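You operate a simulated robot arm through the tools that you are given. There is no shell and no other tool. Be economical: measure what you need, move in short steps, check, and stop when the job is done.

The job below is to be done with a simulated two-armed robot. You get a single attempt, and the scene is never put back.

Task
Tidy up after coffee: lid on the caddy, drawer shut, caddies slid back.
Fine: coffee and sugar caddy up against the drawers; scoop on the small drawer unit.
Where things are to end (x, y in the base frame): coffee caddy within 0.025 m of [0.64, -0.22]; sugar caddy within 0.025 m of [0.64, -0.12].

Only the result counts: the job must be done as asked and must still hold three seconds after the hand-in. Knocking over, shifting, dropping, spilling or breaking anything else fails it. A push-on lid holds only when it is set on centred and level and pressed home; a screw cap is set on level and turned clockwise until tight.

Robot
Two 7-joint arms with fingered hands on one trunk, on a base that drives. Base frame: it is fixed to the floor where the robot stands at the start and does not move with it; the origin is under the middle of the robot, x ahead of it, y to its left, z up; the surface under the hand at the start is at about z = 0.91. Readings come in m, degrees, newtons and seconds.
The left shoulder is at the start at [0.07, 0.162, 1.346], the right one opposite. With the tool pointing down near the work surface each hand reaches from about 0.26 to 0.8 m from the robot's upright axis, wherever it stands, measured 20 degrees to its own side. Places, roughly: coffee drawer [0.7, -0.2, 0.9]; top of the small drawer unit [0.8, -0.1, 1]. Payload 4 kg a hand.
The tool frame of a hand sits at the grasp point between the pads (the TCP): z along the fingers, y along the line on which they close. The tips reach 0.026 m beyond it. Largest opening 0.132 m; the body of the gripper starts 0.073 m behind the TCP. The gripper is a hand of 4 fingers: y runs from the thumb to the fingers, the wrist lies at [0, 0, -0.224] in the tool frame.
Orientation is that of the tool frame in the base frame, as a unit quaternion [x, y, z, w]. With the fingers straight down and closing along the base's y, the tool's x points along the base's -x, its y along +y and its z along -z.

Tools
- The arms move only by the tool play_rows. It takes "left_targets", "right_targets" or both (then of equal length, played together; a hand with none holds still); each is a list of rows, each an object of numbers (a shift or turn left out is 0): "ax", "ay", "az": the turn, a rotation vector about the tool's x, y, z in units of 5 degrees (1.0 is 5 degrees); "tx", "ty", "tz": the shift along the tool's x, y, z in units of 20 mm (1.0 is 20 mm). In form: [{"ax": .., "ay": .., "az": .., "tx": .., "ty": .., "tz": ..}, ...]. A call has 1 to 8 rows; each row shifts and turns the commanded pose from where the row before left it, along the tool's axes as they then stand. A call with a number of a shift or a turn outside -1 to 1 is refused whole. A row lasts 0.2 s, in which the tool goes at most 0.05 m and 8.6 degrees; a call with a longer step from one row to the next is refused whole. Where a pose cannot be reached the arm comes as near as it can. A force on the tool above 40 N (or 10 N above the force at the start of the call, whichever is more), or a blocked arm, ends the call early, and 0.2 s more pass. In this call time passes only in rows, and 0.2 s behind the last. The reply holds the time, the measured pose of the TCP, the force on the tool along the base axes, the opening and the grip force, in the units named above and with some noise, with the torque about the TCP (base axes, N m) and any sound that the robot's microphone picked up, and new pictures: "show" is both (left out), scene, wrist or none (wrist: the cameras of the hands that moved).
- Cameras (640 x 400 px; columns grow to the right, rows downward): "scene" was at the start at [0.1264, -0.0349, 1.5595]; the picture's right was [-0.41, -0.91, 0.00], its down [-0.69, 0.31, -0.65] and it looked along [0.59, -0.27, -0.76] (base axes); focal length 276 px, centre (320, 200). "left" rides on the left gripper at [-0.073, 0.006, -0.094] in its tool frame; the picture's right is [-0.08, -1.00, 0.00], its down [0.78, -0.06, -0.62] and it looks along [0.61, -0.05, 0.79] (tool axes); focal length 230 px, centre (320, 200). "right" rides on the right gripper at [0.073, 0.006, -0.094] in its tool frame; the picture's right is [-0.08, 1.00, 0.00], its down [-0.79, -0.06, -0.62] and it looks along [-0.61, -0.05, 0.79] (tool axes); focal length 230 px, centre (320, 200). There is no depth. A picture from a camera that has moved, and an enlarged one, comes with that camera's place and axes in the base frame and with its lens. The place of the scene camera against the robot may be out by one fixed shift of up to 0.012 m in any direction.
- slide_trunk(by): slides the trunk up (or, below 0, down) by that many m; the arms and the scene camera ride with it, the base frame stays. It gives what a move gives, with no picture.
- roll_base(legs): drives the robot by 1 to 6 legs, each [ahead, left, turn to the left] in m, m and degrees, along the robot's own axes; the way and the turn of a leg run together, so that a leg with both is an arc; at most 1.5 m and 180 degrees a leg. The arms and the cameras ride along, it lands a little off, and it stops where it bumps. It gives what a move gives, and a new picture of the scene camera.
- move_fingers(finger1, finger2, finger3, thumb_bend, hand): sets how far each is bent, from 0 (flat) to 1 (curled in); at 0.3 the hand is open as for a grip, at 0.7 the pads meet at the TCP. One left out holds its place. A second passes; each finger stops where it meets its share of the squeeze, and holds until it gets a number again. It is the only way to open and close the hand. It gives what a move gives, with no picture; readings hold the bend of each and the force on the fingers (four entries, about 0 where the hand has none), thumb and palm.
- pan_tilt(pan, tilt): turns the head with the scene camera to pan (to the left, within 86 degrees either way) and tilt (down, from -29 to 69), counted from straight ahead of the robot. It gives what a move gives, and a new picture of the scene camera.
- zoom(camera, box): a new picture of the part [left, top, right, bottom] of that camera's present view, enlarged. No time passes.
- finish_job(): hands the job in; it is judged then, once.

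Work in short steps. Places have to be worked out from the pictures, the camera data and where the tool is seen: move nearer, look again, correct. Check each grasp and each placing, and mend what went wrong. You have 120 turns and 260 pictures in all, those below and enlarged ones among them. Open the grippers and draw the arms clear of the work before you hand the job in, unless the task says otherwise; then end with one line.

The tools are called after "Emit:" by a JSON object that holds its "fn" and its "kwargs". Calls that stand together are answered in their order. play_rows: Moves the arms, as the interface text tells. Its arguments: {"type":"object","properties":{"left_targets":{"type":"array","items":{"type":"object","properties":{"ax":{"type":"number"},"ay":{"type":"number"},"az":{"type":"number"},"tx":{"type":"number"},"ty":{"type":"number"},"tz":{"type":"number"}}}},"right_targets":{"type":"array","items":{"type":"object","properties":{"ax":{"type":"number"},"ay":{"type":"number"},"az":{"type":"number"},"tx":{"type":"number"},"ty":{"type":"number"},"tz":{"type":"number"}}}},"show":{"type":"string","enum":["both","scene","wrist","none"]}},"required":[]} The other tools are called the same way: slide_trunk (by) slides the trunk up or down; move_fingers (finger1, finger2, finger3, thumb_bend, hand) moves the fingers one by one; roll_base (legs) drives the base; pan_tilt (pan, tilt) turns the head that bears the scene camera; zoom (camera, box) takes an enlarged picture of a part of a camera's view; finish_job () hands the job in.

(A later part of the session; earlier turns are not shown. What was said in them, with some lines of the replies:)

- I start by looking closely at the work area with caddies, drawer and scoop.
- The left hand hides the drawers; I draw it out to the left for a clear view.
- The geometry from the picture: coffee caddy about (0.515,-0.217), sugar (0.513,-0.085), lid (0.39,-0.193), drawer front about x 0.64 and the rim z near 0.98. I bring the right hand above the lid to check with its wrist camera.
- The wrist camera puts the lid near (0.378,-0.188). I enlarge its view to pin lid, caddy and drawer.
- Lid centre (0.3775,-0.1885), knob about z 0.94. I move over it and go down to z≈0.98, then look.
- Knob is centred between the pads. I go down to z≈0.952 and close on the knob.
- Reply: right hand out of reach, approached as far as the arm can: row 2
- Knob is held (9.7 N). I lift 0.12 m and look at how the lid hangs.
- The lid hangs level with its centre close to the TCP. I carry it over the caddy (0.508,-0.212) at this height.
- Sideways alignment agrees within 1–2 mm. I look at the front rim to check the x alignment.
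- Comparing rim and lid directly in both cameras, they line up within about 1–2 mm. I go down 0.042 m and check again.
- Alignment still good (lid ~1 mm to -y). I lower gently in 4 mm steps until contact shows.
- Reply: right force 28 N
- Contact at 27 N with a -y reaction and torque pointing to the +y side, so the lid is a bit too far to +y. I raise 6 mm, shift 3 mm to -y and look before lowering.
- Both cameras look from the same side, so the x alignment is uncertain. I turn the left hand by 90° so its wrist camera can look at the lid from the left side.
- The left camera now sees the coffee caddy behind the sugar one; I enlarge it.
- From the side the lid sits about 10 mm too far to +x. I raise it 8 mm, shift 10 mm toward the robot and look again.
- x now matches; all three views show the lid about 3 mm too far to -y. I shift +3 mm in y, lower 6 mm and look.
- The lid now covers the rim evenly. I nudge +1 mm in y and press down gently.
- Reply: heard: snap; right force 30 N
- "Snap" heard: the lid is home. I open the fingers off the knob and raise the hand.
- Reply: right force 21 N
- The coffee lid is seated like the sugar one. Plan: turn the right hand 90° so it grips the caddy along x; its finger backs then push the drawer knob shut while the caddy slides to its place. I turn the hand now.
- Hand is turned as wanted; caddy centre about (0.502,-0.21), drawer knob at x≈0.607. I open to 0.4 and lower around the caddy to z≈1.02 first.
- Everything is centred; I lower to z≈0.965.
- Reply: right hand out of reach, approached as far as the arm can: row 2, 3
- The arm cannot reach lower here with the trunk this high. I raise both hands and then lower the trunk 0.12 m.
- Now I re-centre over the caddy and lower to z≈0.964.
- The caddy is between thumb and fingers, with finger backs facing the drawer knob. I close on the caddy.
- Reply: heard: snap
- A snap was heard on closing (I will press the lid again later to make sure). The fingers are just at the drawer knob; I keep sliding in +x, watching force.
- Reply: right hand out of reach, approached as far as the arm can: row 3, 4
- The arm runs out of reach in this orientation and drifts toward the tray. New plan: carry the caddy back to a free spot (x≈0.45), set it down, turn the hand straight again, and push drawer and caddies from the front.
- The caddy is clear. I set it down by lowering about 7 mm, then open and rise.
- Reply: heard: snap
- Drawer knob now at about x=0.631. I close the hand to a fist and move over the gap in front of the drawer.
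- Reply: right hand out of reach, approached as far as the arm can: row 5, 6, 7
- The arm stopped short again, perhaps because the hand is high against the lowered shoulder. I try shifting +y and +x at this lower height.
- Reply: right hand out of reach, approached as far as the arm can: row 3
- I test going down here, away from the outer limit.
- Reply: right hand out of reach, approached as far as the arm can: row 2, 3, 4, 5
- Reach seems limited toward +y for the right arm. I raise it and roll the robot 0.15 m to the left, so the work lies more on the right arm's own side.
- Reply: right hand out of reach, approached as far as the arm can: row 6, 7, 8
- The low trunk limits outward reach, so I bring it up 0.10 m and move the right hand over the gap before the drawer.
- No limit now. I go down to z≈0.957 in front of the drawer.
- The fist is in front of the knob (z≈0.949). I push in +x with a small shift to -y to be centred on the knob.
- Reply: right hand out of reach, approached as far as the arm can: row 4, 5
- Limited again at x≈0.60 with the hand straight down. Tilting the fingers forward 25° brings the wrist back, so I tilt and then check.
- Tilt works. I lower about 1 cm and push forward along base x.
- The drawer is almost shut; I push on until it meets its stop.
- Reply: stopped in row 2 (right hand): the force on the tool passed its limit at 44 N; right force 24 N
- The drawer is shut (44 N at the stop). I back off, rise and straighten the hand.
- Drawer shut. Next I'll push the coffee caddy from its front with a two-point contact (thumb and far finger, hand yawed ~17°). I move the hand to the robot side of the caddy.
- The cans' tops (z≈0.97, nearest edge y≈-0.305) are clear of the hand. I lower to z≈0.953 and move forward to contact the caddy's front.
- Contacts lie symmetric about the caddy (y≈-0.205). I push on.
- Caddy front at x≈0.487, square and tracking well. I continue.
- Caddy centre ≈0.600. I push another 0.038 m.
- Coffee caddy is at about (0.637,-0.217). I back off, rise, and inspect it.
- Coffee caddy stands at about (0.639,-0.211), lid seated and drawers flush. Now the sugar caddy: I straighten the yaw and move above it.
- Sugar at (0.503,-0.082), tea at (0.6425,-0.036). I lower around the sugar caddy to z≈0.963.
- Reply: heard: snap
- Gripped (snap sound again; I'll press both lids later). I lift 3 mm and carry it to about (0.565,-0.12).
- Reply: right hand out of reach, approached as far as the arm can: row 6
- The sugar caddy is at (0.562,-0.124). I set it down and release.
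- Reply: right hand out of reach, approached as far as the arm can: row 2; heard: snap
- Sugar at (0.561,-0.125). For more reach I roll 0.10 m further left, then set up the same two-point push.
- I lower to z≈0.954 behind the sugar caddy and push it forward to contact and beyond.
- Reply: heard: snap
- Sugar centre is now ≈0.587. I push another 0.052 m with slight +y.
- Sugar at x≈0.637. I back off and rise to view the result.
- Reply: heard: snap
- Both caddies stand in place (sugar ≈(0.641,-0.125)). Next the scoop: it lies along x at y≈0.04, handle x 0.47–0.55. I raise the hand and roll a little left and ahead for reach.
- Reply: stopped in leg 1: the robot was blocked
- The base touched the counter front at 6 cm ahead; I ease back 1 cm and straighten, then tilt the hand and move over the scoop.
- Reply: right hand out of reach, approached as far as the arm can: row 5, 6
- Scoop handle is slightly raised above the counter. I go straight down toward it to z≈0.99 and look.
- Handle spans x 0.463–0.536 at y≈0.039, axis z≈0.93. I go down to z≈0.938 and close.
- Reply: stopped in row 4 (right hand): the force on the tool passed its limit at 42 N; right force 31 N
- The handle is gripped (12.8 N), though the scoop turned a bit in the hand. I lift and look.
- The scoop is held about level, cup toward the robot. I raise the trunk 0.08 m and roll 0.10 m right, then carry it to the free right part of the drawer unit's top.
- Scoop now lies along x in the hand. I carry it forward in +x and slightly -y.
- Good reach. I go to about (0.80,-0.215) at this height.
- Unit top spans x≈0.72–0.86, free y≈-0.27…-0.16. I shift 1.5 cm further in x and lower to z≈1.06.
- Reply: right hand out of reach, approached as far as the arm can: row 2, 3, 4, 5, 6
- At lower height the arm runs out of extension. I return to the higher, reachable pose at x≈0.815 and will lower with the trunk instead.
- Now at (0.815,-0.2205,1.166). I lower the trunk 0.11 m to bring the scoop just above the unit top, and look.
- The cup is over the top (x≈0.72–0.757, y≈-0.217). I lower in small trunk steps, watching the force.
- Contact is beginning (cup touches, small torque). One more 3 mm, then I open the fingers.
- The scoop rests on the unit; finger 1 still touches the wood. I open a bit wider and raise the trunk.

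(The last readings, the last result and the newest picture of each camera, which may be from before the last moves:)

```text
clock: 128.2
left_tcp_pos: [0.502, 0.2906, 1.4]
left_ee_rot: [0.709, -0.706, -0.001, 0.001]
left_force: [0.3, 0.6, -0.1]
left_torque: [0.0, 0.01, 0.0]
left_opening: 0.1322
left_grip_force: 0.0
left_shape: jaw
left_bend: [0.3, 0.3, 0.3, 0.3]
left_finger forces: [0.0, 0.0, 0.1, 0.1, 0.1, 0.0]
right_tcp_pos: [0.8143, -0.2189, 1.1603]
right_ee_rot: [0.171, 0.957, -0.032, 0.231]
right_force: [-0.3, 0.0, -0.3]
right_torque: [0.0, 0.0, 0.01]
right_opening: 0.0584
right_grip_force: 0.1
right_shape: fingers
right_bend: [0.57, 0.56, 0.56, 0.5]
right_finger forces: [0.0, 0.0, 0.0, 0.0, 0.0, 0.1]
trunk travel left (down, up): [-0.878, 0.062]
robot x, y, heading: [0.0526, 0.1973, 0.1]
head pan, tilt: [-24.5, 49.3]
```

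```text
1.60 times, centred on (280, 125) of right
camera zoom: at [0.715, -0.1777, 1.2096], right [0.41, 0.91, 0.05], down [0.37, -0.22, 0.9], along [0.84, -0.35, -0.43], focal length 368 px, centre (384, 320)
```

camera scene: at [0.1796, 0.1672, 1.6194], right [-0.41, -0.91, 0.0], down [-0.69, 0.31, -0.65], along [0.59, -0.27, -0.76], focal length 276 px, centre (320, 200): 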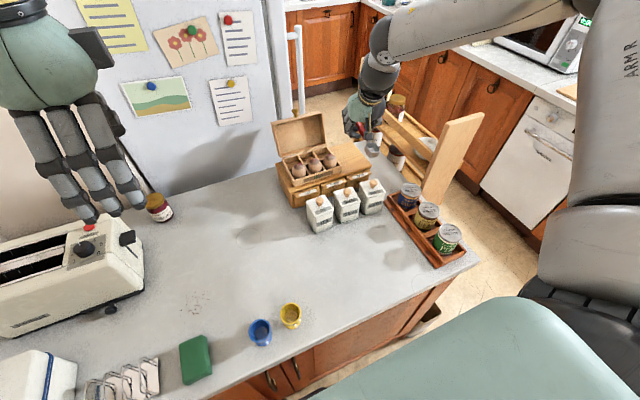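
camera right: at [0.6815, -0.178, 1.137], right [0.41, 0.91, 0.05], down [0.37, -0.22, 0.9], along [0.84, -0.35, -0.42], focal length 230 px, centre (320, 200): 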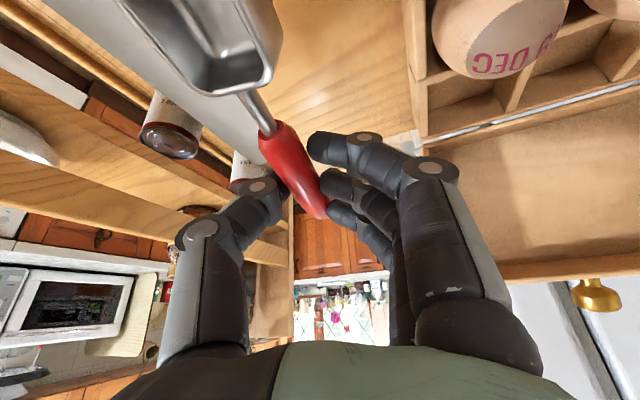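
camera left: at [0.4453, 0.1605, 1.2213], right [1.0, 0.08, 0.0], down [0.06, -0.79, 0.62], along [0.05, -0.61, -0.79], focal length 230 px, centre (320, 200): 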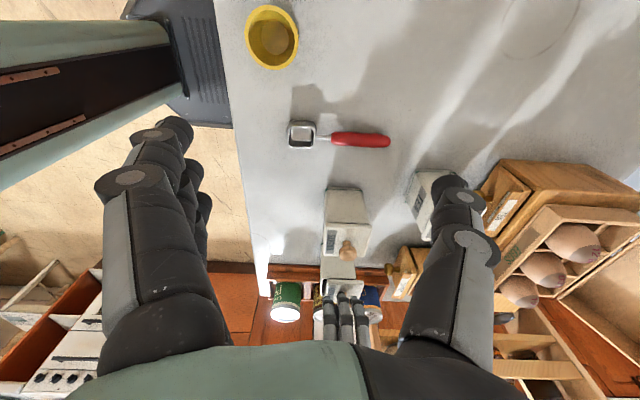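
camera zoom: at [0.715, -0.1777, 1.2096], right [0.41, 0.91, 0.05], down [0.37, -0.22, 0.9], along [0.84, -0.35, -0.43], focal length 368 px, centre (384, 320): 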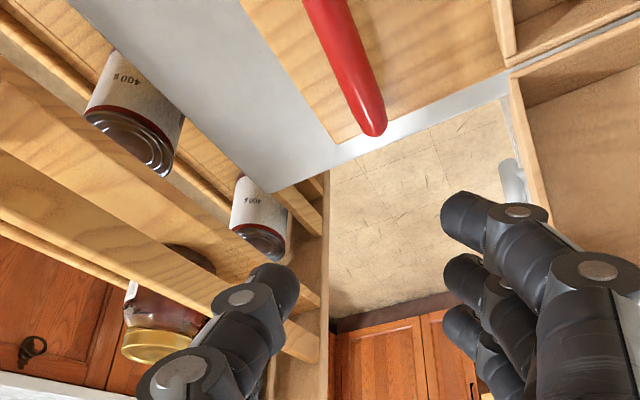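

The scoop lies on the unit, and eggs, drawers and caddies are undisturbed. I draw the hand back and inspect drawers and lid.

Emit:
{"fn": "play_rows", "kwargs": {"right_targets": [{"tx": 0.83, "ty": -0.38, "tz": -0.4}, {"tx": 0.83, "ty": -0.38, "tz": -0.4}, {"tx": 0.83, "ty": -0.38, "tz": -0.4}, {"tx": 0.83, "ty": -0.38, "tz": -0.4}, {"tx": 0.83, "ty": -0.38, "tz": -0.4}, {"tx": 0.83, "ty": -0.38, "tz": -0.4}, {"tx": 0.83, "ty": -0.38, "tz": -0.4}, {"tx": 0.83, "ty": -0.38, "tz": -0.4}], "show": "wrist"}}

Emit:
{"fn": "zoom", "kwargs": {"camera": "scene", "box": [270, 120, 400, 230]}}

```text
clock: 130.0
left_tcp_pos: [0.5001, 0.2897, 1.4001]
left_ee_rot: [0.708, -0.706, 0.0, 0.0]
left_force: [-0.7, -0.5, 0.3]
left_torque: [0.0, -0.01, 0.01]
left_opening: 0.1318
left_grip_force: 0.1
left_shape: jaw
left_bend: [0.3, 0.3, 0.3, 0.3]
left_finger forces: [0.0, 0.0, 0.1, 0.1, 0.0, 0.0]
right_tcp_pos: [0.6541, -0.2263, 1.1556]
right_ee_rot: [0.173, 0.957, -0.032, 0.23]
right_force: [-0.8, -0.1, -1.0]
right_torque: [0.02, -0.02, 0.01]
right_opening: 0.0586
right_grip_force: 0.0
right_shape: fingers
right_bend: [0.57, 0.56, 0.56, 0.5]
right_finger forces: [0.0, 0.0, 0.0, 0.0, 0.0, 0.0]
trunk travel left (down, up): [-0.878, 0.062]
robot x, y, heading: [0.0514, 0.2026, 0.2]
head pan, tilt: [-24.5, 49.3]
camera right: at [0.5545, -0.1842, 1.206], right [0.41, 0.91, 0.05], down [0.37, -0.22, 0.9], along [0.84, -0.35, -0.42], focal length 230 px, centre (320, 200)
```

right: 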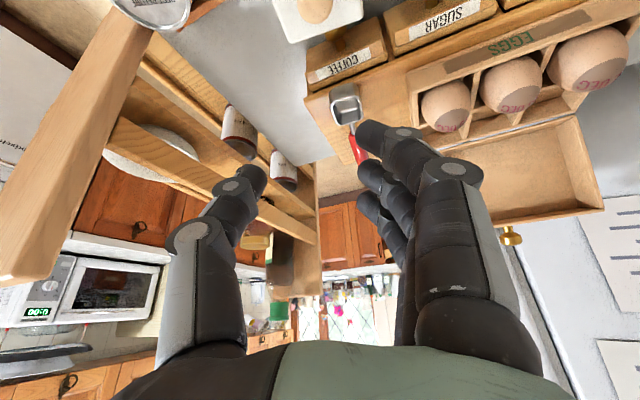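

```text
3.64 times, centred on (335, 175) of scene
camera zoom: at [0.1773, 0.1666, 1.6126], right [-0.41, -0.91, 0.0], down [-0.69, 0.31, -0.65], along [0.6, -0.27, -0.76], focal length 1002 px, centre (266, 291)
```

zoom: 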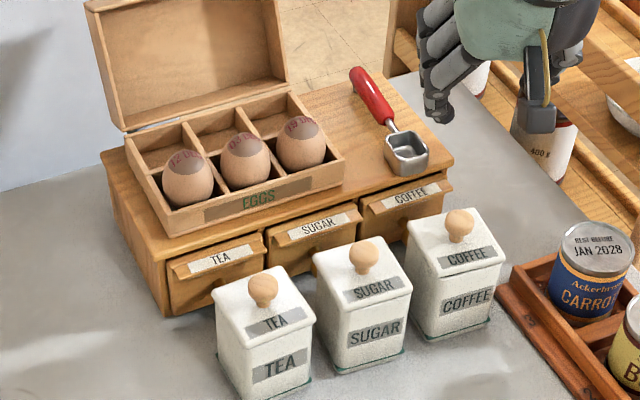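

All looks right and the drawer is flush. To be sure the coffee lid is home I'll re-grip its knob and press once more; first I straighten the hand above it.

Emit:
{"fn": "play_rows", "kwargs": {"right_targets": [{"ax": -0.123, "ay": 0.89, "az": -0.67}, {"ax": -0.123, "ay": 0.89, "az": -0.67}, {"ax": -0.123, "ay": 0.89, "az": -0.67}, {"ax": -0.123, "ay": 0.89, "az": -0.67}, {"ax": -0.123, "ay": 0.89, "az": -0.67}, {"ax": -0.123, "ay": 0.89, "az": -0.67}, {"tx": 0.75, "ty": 0.7}], "show": "wrist"}}

```text
clock: 131.6
left_tcp_pos: [0.4997, 0.2901, 1.4001]
left_ee_rot: [0.708, -0.706, 0.001, 0.0]
left_force: [-1.2, 0.5, 0.0]
left_torque: [0.02, -0.06, 0.02]
left_opening: 0.1318
left_grip_force: 0.0
left_shape: jaw
left_bend: [0.3, 0.3, 0.3, 0.3]
left_finger forces: [0.0, 0.0, 0.0, 0.0, 0.0, 0.1]
right_tcp_pos: [0.6399, -0.2117, 1.1568]
right_ee_rot: [-0.001, 1.0, -0.002, 0.001]
right_force: [-0.1, -0.3, 0.3]
right_torque: [-0.02, -0.03, 0.02]
right_opening: 0.0586
right_grip_force: 0.1
right_shape: fingers
right_bend: [0.57, 0.56, 0.56, 0.5]
right_finger forces: [0.1, 0.0, 0.0, 0.1, 0.0, 0.0]
trunk travel left (down, up): [-0.878, 0.062]
robot x, y, heading: [0.052, 0.2046, 0.3]
head pan, tilt: [-24.5, 49.3]
camera right: at [0.5652, -0.2057, 1.2494], right [0.08, 1.0, 0.0], down [0.78, -0.06, 0.62], along [0.62, -0.05, -0.79], focal length 230 px, centre (320, 200)
```

right: 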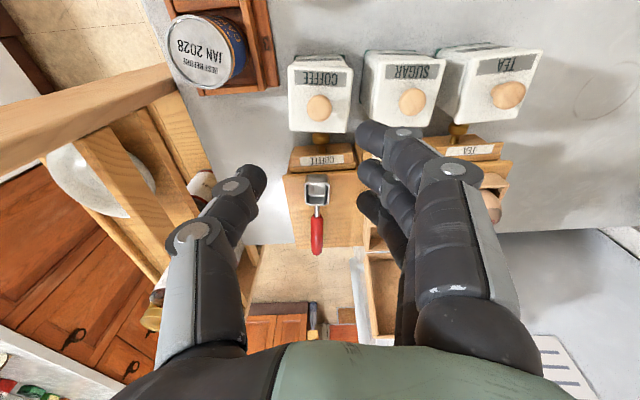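

I descend over the coffee knob to z≈1.045 and grip it.

Emit:
{"fn": "play_rows", "kwargs": {"right_targets": [{"tx": 0.22, "tz": 1}, {"tz": 1}, {"tz": 1}, {"tz": 1}, {"tz": 1}, {"tz": 0.6}], "show": "none"}}

Emit:
{"fn": "zoom", "kwargs": {"camera": "right", "box": [160, 60, 480, 260]}}

```text
clock: 133.0
left_tcp_pos: [0.501, 0.2905, 1.4004]
left_ee_rot: [0.708, -0.706, 0.0, -0.001]
left_force: [0.0, -0.2, 0.0]
left_torque: [0.05, 0.0, 0.0]
left_opening: 0.1318
left_grip_force: 0.0
left_shape: jaw
left_bend: [0.3, 0.3, 0.3, 0.3]
left_finger forces: [0.0, 0.1, 0.0, 0.0, 0.0, 0.0]
right_tcp_pos: [0.6372, -0.2123, 1.044]
right_ee_rot: [0.0, 1.0, -0.001, 0.001]
right_force: [0.1, 0.5, -0.1]
right_torque: [-0.01, 0.0, -0.01]
right_opening: 0.0587
right_grip_force: 0.0
right_shape: fingers
right_bend: [0.57, 0.56, 0.56, 0.5]
right_finger forces: [0.0, 0.0, 0.1, 0.1, 0.0, 0.0]
trunk travel left (down, up): [-0.878, 0.062]
robot x, y, heading: [0.0508, 0.2022, 0.2]
head pan, tilt: [-24.5, 49.3]
```

```text
2.00 times, centred on (320, 160) of right
camera zoom: at [0.5628, -0.2056, 1.1362], right [0.08, 1.0, 0.0], down [0.78, -0.06, 0.62], along [0.62, -0.05, -0.79], focal length 460 px, centre (320, 280)
```

zoom: 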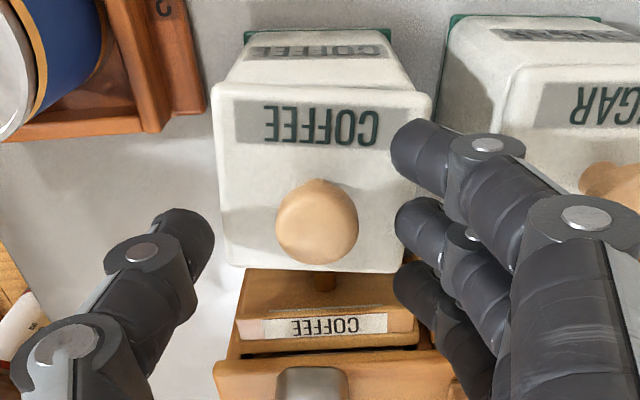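

The lid looks tight and level. I close on the knob and press down.

Emit:
{"fn": "move_fingers", "kwargs": {"hand": "right", "finger1": 0.66, "finger2": 0.73, "finger3": 0.68, "thumb_bend": 0.7}}

Emit:
{"fn": "play_rows", "kwargs": {"right_targets": [{"tz": 0.2}, {"tz": 0.2}, {"tz": 0.15}], "show": "none"}}

Emit:
{"fn": "zoom", "kwargs": {"camera": "right", "box": [160, 60, 480, 260]}}

```text
clock: 134.0
left_tcp_pos: [0.502, 0.2912, 1.401]
left_ee_rot: [0.708, -0.706, -0.001, 0.001]
left_force: [0.0, -0.7, -0.2]
left_torque: [-0.04, 0.04, 0.0]
left_opening: 0.132
left_grip_force: 0.0
left_shape: jaw
left_bend: [0.3, 0.3, 0.3, 0.3]
left_finger forces: [0.0, 0.0, 0.0, 0.1, 0.0, 0.0]
right_tcp_pos: [0.6366, -0.2119, 1.0434]
right_ee_rot: [-0.001, 1.0, -0.001, -0.001]
right_force: [-0.7, -0.1, 0.0]
right_torque: [0.0, -0.02, 0.01]
right_opening: 0.0261
right_grip_force: 6.9
right_shape: fingers
right_bend: [0.66, 0.7, 0.68, 0.67]
right_finger forces: [0.0, 6.6, 0.1, 0.0, 7.1, 0.0]
trunk travel left (down, up): [-0.878, 0.062]
robot x, y, heading: [0.0517, 0.2014, 0.4]
head pan, tilt: [-24.5, 49.3]
heard: snap
```

```text
clock: 134.8
left_tcp_pos: [0.5001, 0.2918, 1.4008]
left_ee_rot: [0.708, -0.706, 0.001, 0.0]
left_force: [-1.0, 0.0, -0.5]
left_torque: [0.02, 0.03, 0.01]
left_opening: 0.1319
left_grip_force: 0.0
left_shape: jaw
left_bend: [0.3, 0.3, 0.3, 0.3]
left_finger forces: [0.1, 0.0, 0.1, 0.0, 0.0, 0.0]
right_tcp_pos: [0.6366, -0.2114, 1.0352]
right_ee_rot: [-0.001, 1.0, -0.002, 0.002]
right_force: [1.9, -3.0, 17.5]
right_torque: [-0.16, 0.0, -0.01]
right_opening: 0.0261
right_grip_force: 10.5
right_shape: fingers
right_bend: [0.66, 0.72, 0.68, 0.68]
right_finger forces: [0.0, 9.4, 0.0, 0.0, 11.7, 0.1]
trunk travel left (down, up): [-0.878, 0.062]
robot x, y, heading: [0.0535, 0.2049, 0.3]
head pan, tilt: [-24.5, 49.3]
```

```text
2.00 times, centred on (320, 160) of right
camera zoom: at [0.5625, -0.2051, 1.1275], right [0.08, 1.0, 0.0], down [0.78, -0.06, 0.62], along [0.62, -0.05, -0.78], focal length 460 px, centre (320, 280)
```

zoom: 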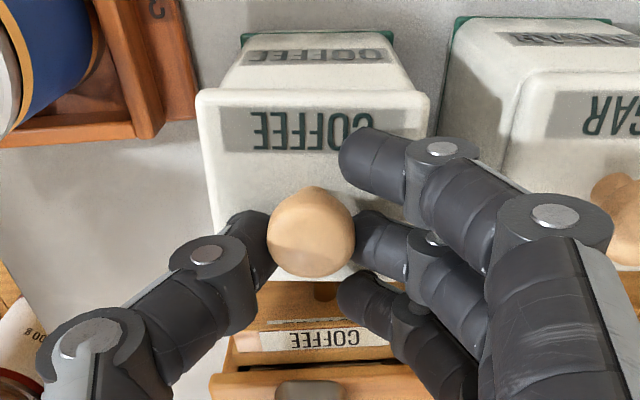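

Pressing at 17 N moves nothing. A bit more to be certain.

Emit:
{"fn": "play_rows", "kwargs": {"right_targets": [{"tz": 0.15}, {"tz": 0.15}], "show": "none"}}

```text
clock: 135.4
left_tcp_pos: [0.4983, 0.2922, 1.4011]
left_ee_rot: [0.708, -0.707, 0.002, 0.0]
left_force: [0.5, -0.7, -0.6]
left_torque: [0.04, 0.0, -0.01]
left_opening: 0.1319
left_grip_force: 0.1
left_shape: jaw
left_bend: [0.3, 0.3, 0.3, 0.3]
left_finger forces: [0.0, 0.1, 0.0, 0.0, 0.0, 0.0]
right_tcp_pos: [0.6379, -0.2121, 1.034]
right_ee_rot: [0.0, 1.0, -0.001, 0.008]
right_force: [-6.6, 0.0, 24.7]
right_torque: [-0.07, 0.42, -0.09]
right_opening: 0.0257
right_grip_force: 15.3
right_shape: fingers
right_bend: [0.67, 0.72, 0.68, 0.68]
right_finger forces: [6.4, 8.0, 0.0, 0.0, 15.9, 0.0]
trunk travel left (down, up): [-0.878, 0.062]
robot x, y, heading: [0.0545, 0.2026, -0.0]
head pan, tilt: [-24.5, 49.3]
stopped in row 2 (right hand): the force on the tool passed its limit at 43 N (the readings are from after the stop); the commanded pose is now the measured one
```

Pressed to 43 N: the lid is fully home. I relieve the force, open and rise.

Emit:
{"fn": "play_rows", "kwargs": {"right_targets": [{"tz": -0.3}], "show": "none"}}

Emit:
{"fn": "move_fingers", "kwargs": {"hand": "right", "finger1": 0.57, "finger2": 0.57, "finger3": 0.57, "thumb_bend": 0.52}}

Emit:
{"fn": "play_rows", "kwargs": {"right_targets": [{"tz": -0.5}, {"tz": -1}, {"tz": -1}, {"tz": -1}, {"tz": -1}, {"tz": -1}, {"tz": -0.5, "tx": 0.5}, {"tx": 1}], "show": "wrist"}}

Emit:
{"fn": "zoom", "kwargs": {"camera": "right", "box": [220, 20, 480, 220]}}

```text
clock: 135.8
left_tcp_pos: [0.5025, 0.2908, 1.3992]
left_ee_rot: [0.708, -0.706, -0.001, 0.001]
left_force: [-0.3, 0.2, -0.2]
left_torque: [0.01, -0.02, 0.01]
left_opening: 0.132
left_grip_force: 0.0
left_shape: jaw
left_bend: [0.3, 0.3, 0.3, 0.3]
left_finger forces: [0.1, 0.0, 0.1, 0.0, 0.1, 0.0]
right_tcp_pos: [0.6395, -0.2127, 1.035]
right_ee_rot: [-0.001, 1.0, -0.002, 0.004]
right_force: [-2.4, -0.3, 4.1]
right_torque: [-0.02, 0.1, -0.05]
right_opening: 0.0251
right_grip_force: 7.6
right_shape: fingers
right_bend: [0.66, 0.71, 0.68, 0.68]
right_finger forces: [0.0, 7.2, 0.0, 0.0, 7.3, 0.1]
trunk travel left (down, up): [-0.878, 0.062]
robot x, y, heading: [0.0548, 0.2011, 0.4]
head pan, tilt: [-24.5, 49.3]
```

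```text
clock: 136.8
left_tcp_pos: [0.5007, 0.291, 1.4012]
left_ee_rot: [0.709, -0.706, 0.0, 0.001]
left_force: [-0.1, -0.7, -0.7]
left_torque: [0.02, 0.03, 0.02]
left_opening: 0.1322
left_grip_force: 0.2
left_shape: jaw
left_bend: [0.3, 0.3, 0.3, 0.3]
left_finger forces: [0.0, 0.0, 0.2, 0.1, 0.1, 0.1]
right_tcp_pos: [0.6392, -0.2121, 1.0364]
right_ee_rot: [-0.001, 1.0, -0.002, 0.005]
right_force: [-0.2, 0.4, 8.2]
right_torque: [0.28, 0.19, -0.03]
right_opening: 0.0566
right_grip_force: 4.6
right_shape: fingers
right_bend: [0.58, 0.56, 0.56, 0.52]
right_finger forces: [8.8, 0.0, 0.1, 0.0, 0.0, 0.0]
trunk travel left (down, up): [-0.878, 0.062]
robot x, y, heading: [0.0503, 0.1998, -0.0]
head pan, tilt: [-24.5, 49.3]
```

```text
clock: 138.6
left_tcp_pos: [0.4993, 0.2909, 1.4019]
left_ee_rot: [0.709, -0.706, 0.0, 0.0]
left_force: [0.1, -0.5, 0.1]
left_torque: [-0.02, -0.04, 0.0]
left_opening: 0.1315
left_grip_force: 0.0
left_shape: jaw
left_bend: [0.3, 0.3, 0.3, 0.3]
left_finger forces: [0.1, 0.0, 0.0, 0.0, 0.1, 0.0]
right_tcp_pos: [0.6084, -0.2131, 1.1575]
right_ee_rot: [-0.001, 1.0, -0.002, 0.005]
right_force: [-0.9, 0.9, -0.5]
right_torque: [0.01, 0.03, 0.01]
right_opening: 0.0571
right_grip_force: 0.0
right_shape: fingers
right_bend: [0.56, 0.56, 0.56, 0.52]
right_finger forces: [0.1, 0.0, 0.0, 0.0, 0.0, 0.0]
trunk travel left (down, up): [-0.878, 0.062]
robot x, y, heading: [0.0537, 0.2006, 0.2]
head pan, tilt: [-24.5, 49.3]
heard: snap
camera right: at [0.5329, -0.2065, 1.2485], right [0.08, 1.0, 0.0], down [0.78, -0.06, 0.63], along [0.62, -0.05, -0.78], focal length 230 px, centre (320, 200)
```

right: 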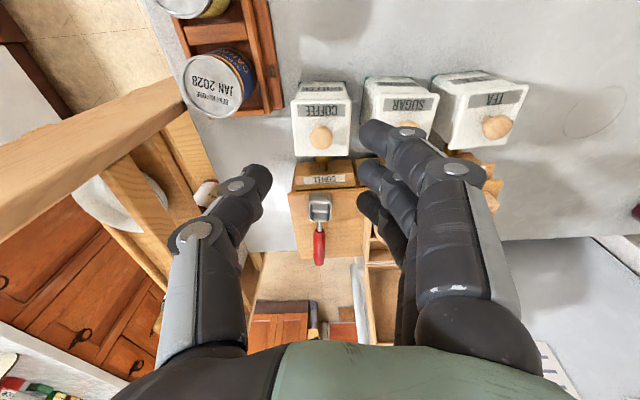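

```text
2.00 times, centred on (350, 120) of right
camera zoom: at [0.5329, -0.2065, 1.2485], right [0.08, 1.0, 0.0], down [0.78, -0.06, 0.63], along [0.62, -0.05, -0.78], focal length 460 px, centre (260, 360)
```

zoom: 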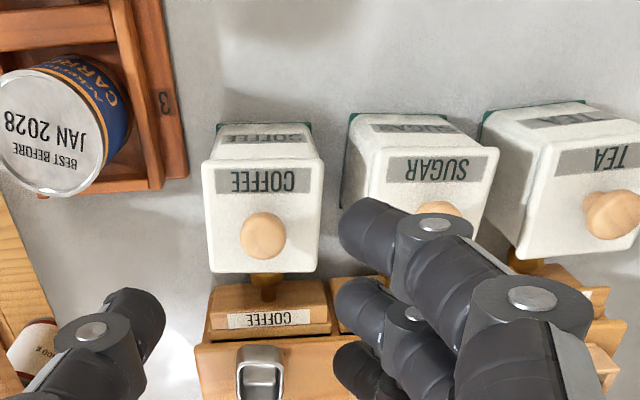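

Coffee (0.635,-0.212), sugar (≈0.636,-0.121), lids on, drawer shut, scoop on the unit. I draw the right arm back and open the hand.

Emit:
{"fn": "play_rows", "kwargs": {"right_targets": [{"tx": 1, "tz": -0.5}, {"tx": 1, "tz": -0.5}, {"tx": 1, "tz": -0.5}, {"tx": 1}, {"tx": 1}, {"tx": 1}, {"tx": 1}, {"tx": 1}], "show": "none"}}

Emit:
{"fn": "move_fingers", "kwargs": {"hand": "right", "finger1": 0.3, "finger2": 0.3, "finger3": 0.3, "thumb_bend": 0.3}}

Emit:
{"fn": "zoom", "kwargs": {"camera": "scene", "box": [250, 90, 470, 270]}}

```text
clock: 140.4
left_tcp_pos: [0.5002, 0.2904, 1.401]
left_ee_rot: [0.708, -0.706, 0.0, -0.001]
left_force: [-0.1, -0.1, 1.1]
left_torque: [0.03, -0.01, -0.02]
left_opening: 0.1319
left_grip_force: 0.0
left_shape: jaw
left_bend: [0.3, 0.3, 0.3, 0.3]
left_finger forces: [0.0, 0.1, 0.0, 0.1, 0.1, 0.1]
right_tcp_pos: [0.4468, -0.2137, 1.1849]
right_ee_rot: [-0.001, 1.0, -0.001, 0.006]
right_force: [0.8, -0.6, -1.0]
right_torque: [0.03, 0.01, -0.01]
right_opening: 0.0574
right_grip_force: 0.0
right_shape: fingers
right_bend: [0.56, 0.56, 0.56, 0.52]
right_finger forces: [0.1, 0.0, 0.1, 0.1, 0.0, 0.0]
trunk travel left (down, up): [-0.878, 0.062]
robot x, y, heading: [0.0539, 0.2006, 0.3]
head pan, tilt: [-24.5, 49.3]
```

```text
clock: 141.4
left_tcp_pos: [0.5022, 0.2914, 1.3994]
left_ee_rot: [0.709, -0.705, -0.001, 0.001]
left_force: [0.8, 0.2, -0.5]
left_torque: [-0.02, -0.03, 0.0]
left_opening: 0.1319
left_grip_force: 0.1
left_shape: jaw
left_bend: [0.3, 0.3, 0.3, 0.3]
left_finger forces: [0.0, 0.0, 0.1, 0.0, 0.1, 0.1]
right_tcp_pos: [0.4479, -0.2131, 1.1846]
right_ee_rot: [-0.001, 1.0, -0.002, 0.005]
right_force: [-0.3, 0.0, -0.2]
right_torque: [0.0, 0.04, -0.02]
right_opening: 0.1359
right_grip_force: 0.1
right_shape: fingers
right_bend: [0.3, 0.3, 0.3, 0.3]
right_finger forces: [0.0, 0.0, 0.0, 0.0, 0.0, 0.0]
trunk travel left (down, up): [-0.878, 0.062]
robot x, y, heading: [0.0507, 0.1998, 0.2]
head pan, tilt: [-24.5, 49.3]
```

```text
2.22 times, centred on (360, 180) of scene
camera zoom: at [0.1792, 0.1672, 1.6125], right [-0.41, -0.91, 0.0], down [-0.69, 0.31, -0.65], along [0.59, -0.27, -0.76], focal length 612 px, centre (231, 244)
```

zoom: 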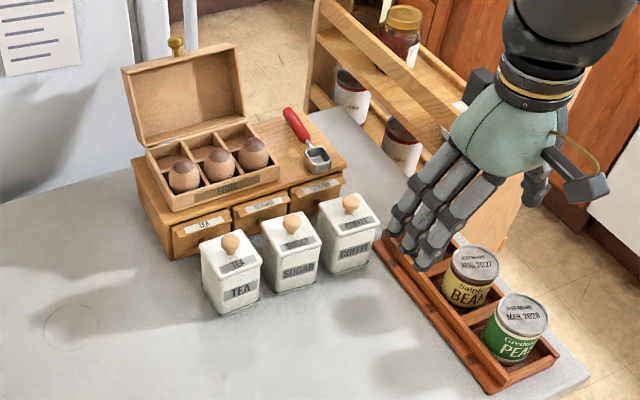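

Everything is in place and the arms are clear of the work, so I hand in.

Emit:
{"fn": "finish_job", "kwargs": {}}

```text
The job is handed in.
```

I've handed the job in. The coffee lid is pressed home and the coffee drawer is shut. By my last camera estimates the coffee caddy is at about (0.635, -0.212) and the sugar caddy at about (0.636, -0.121). The scoop lies on the small drawer unit, and both hands are open and clear of the work.
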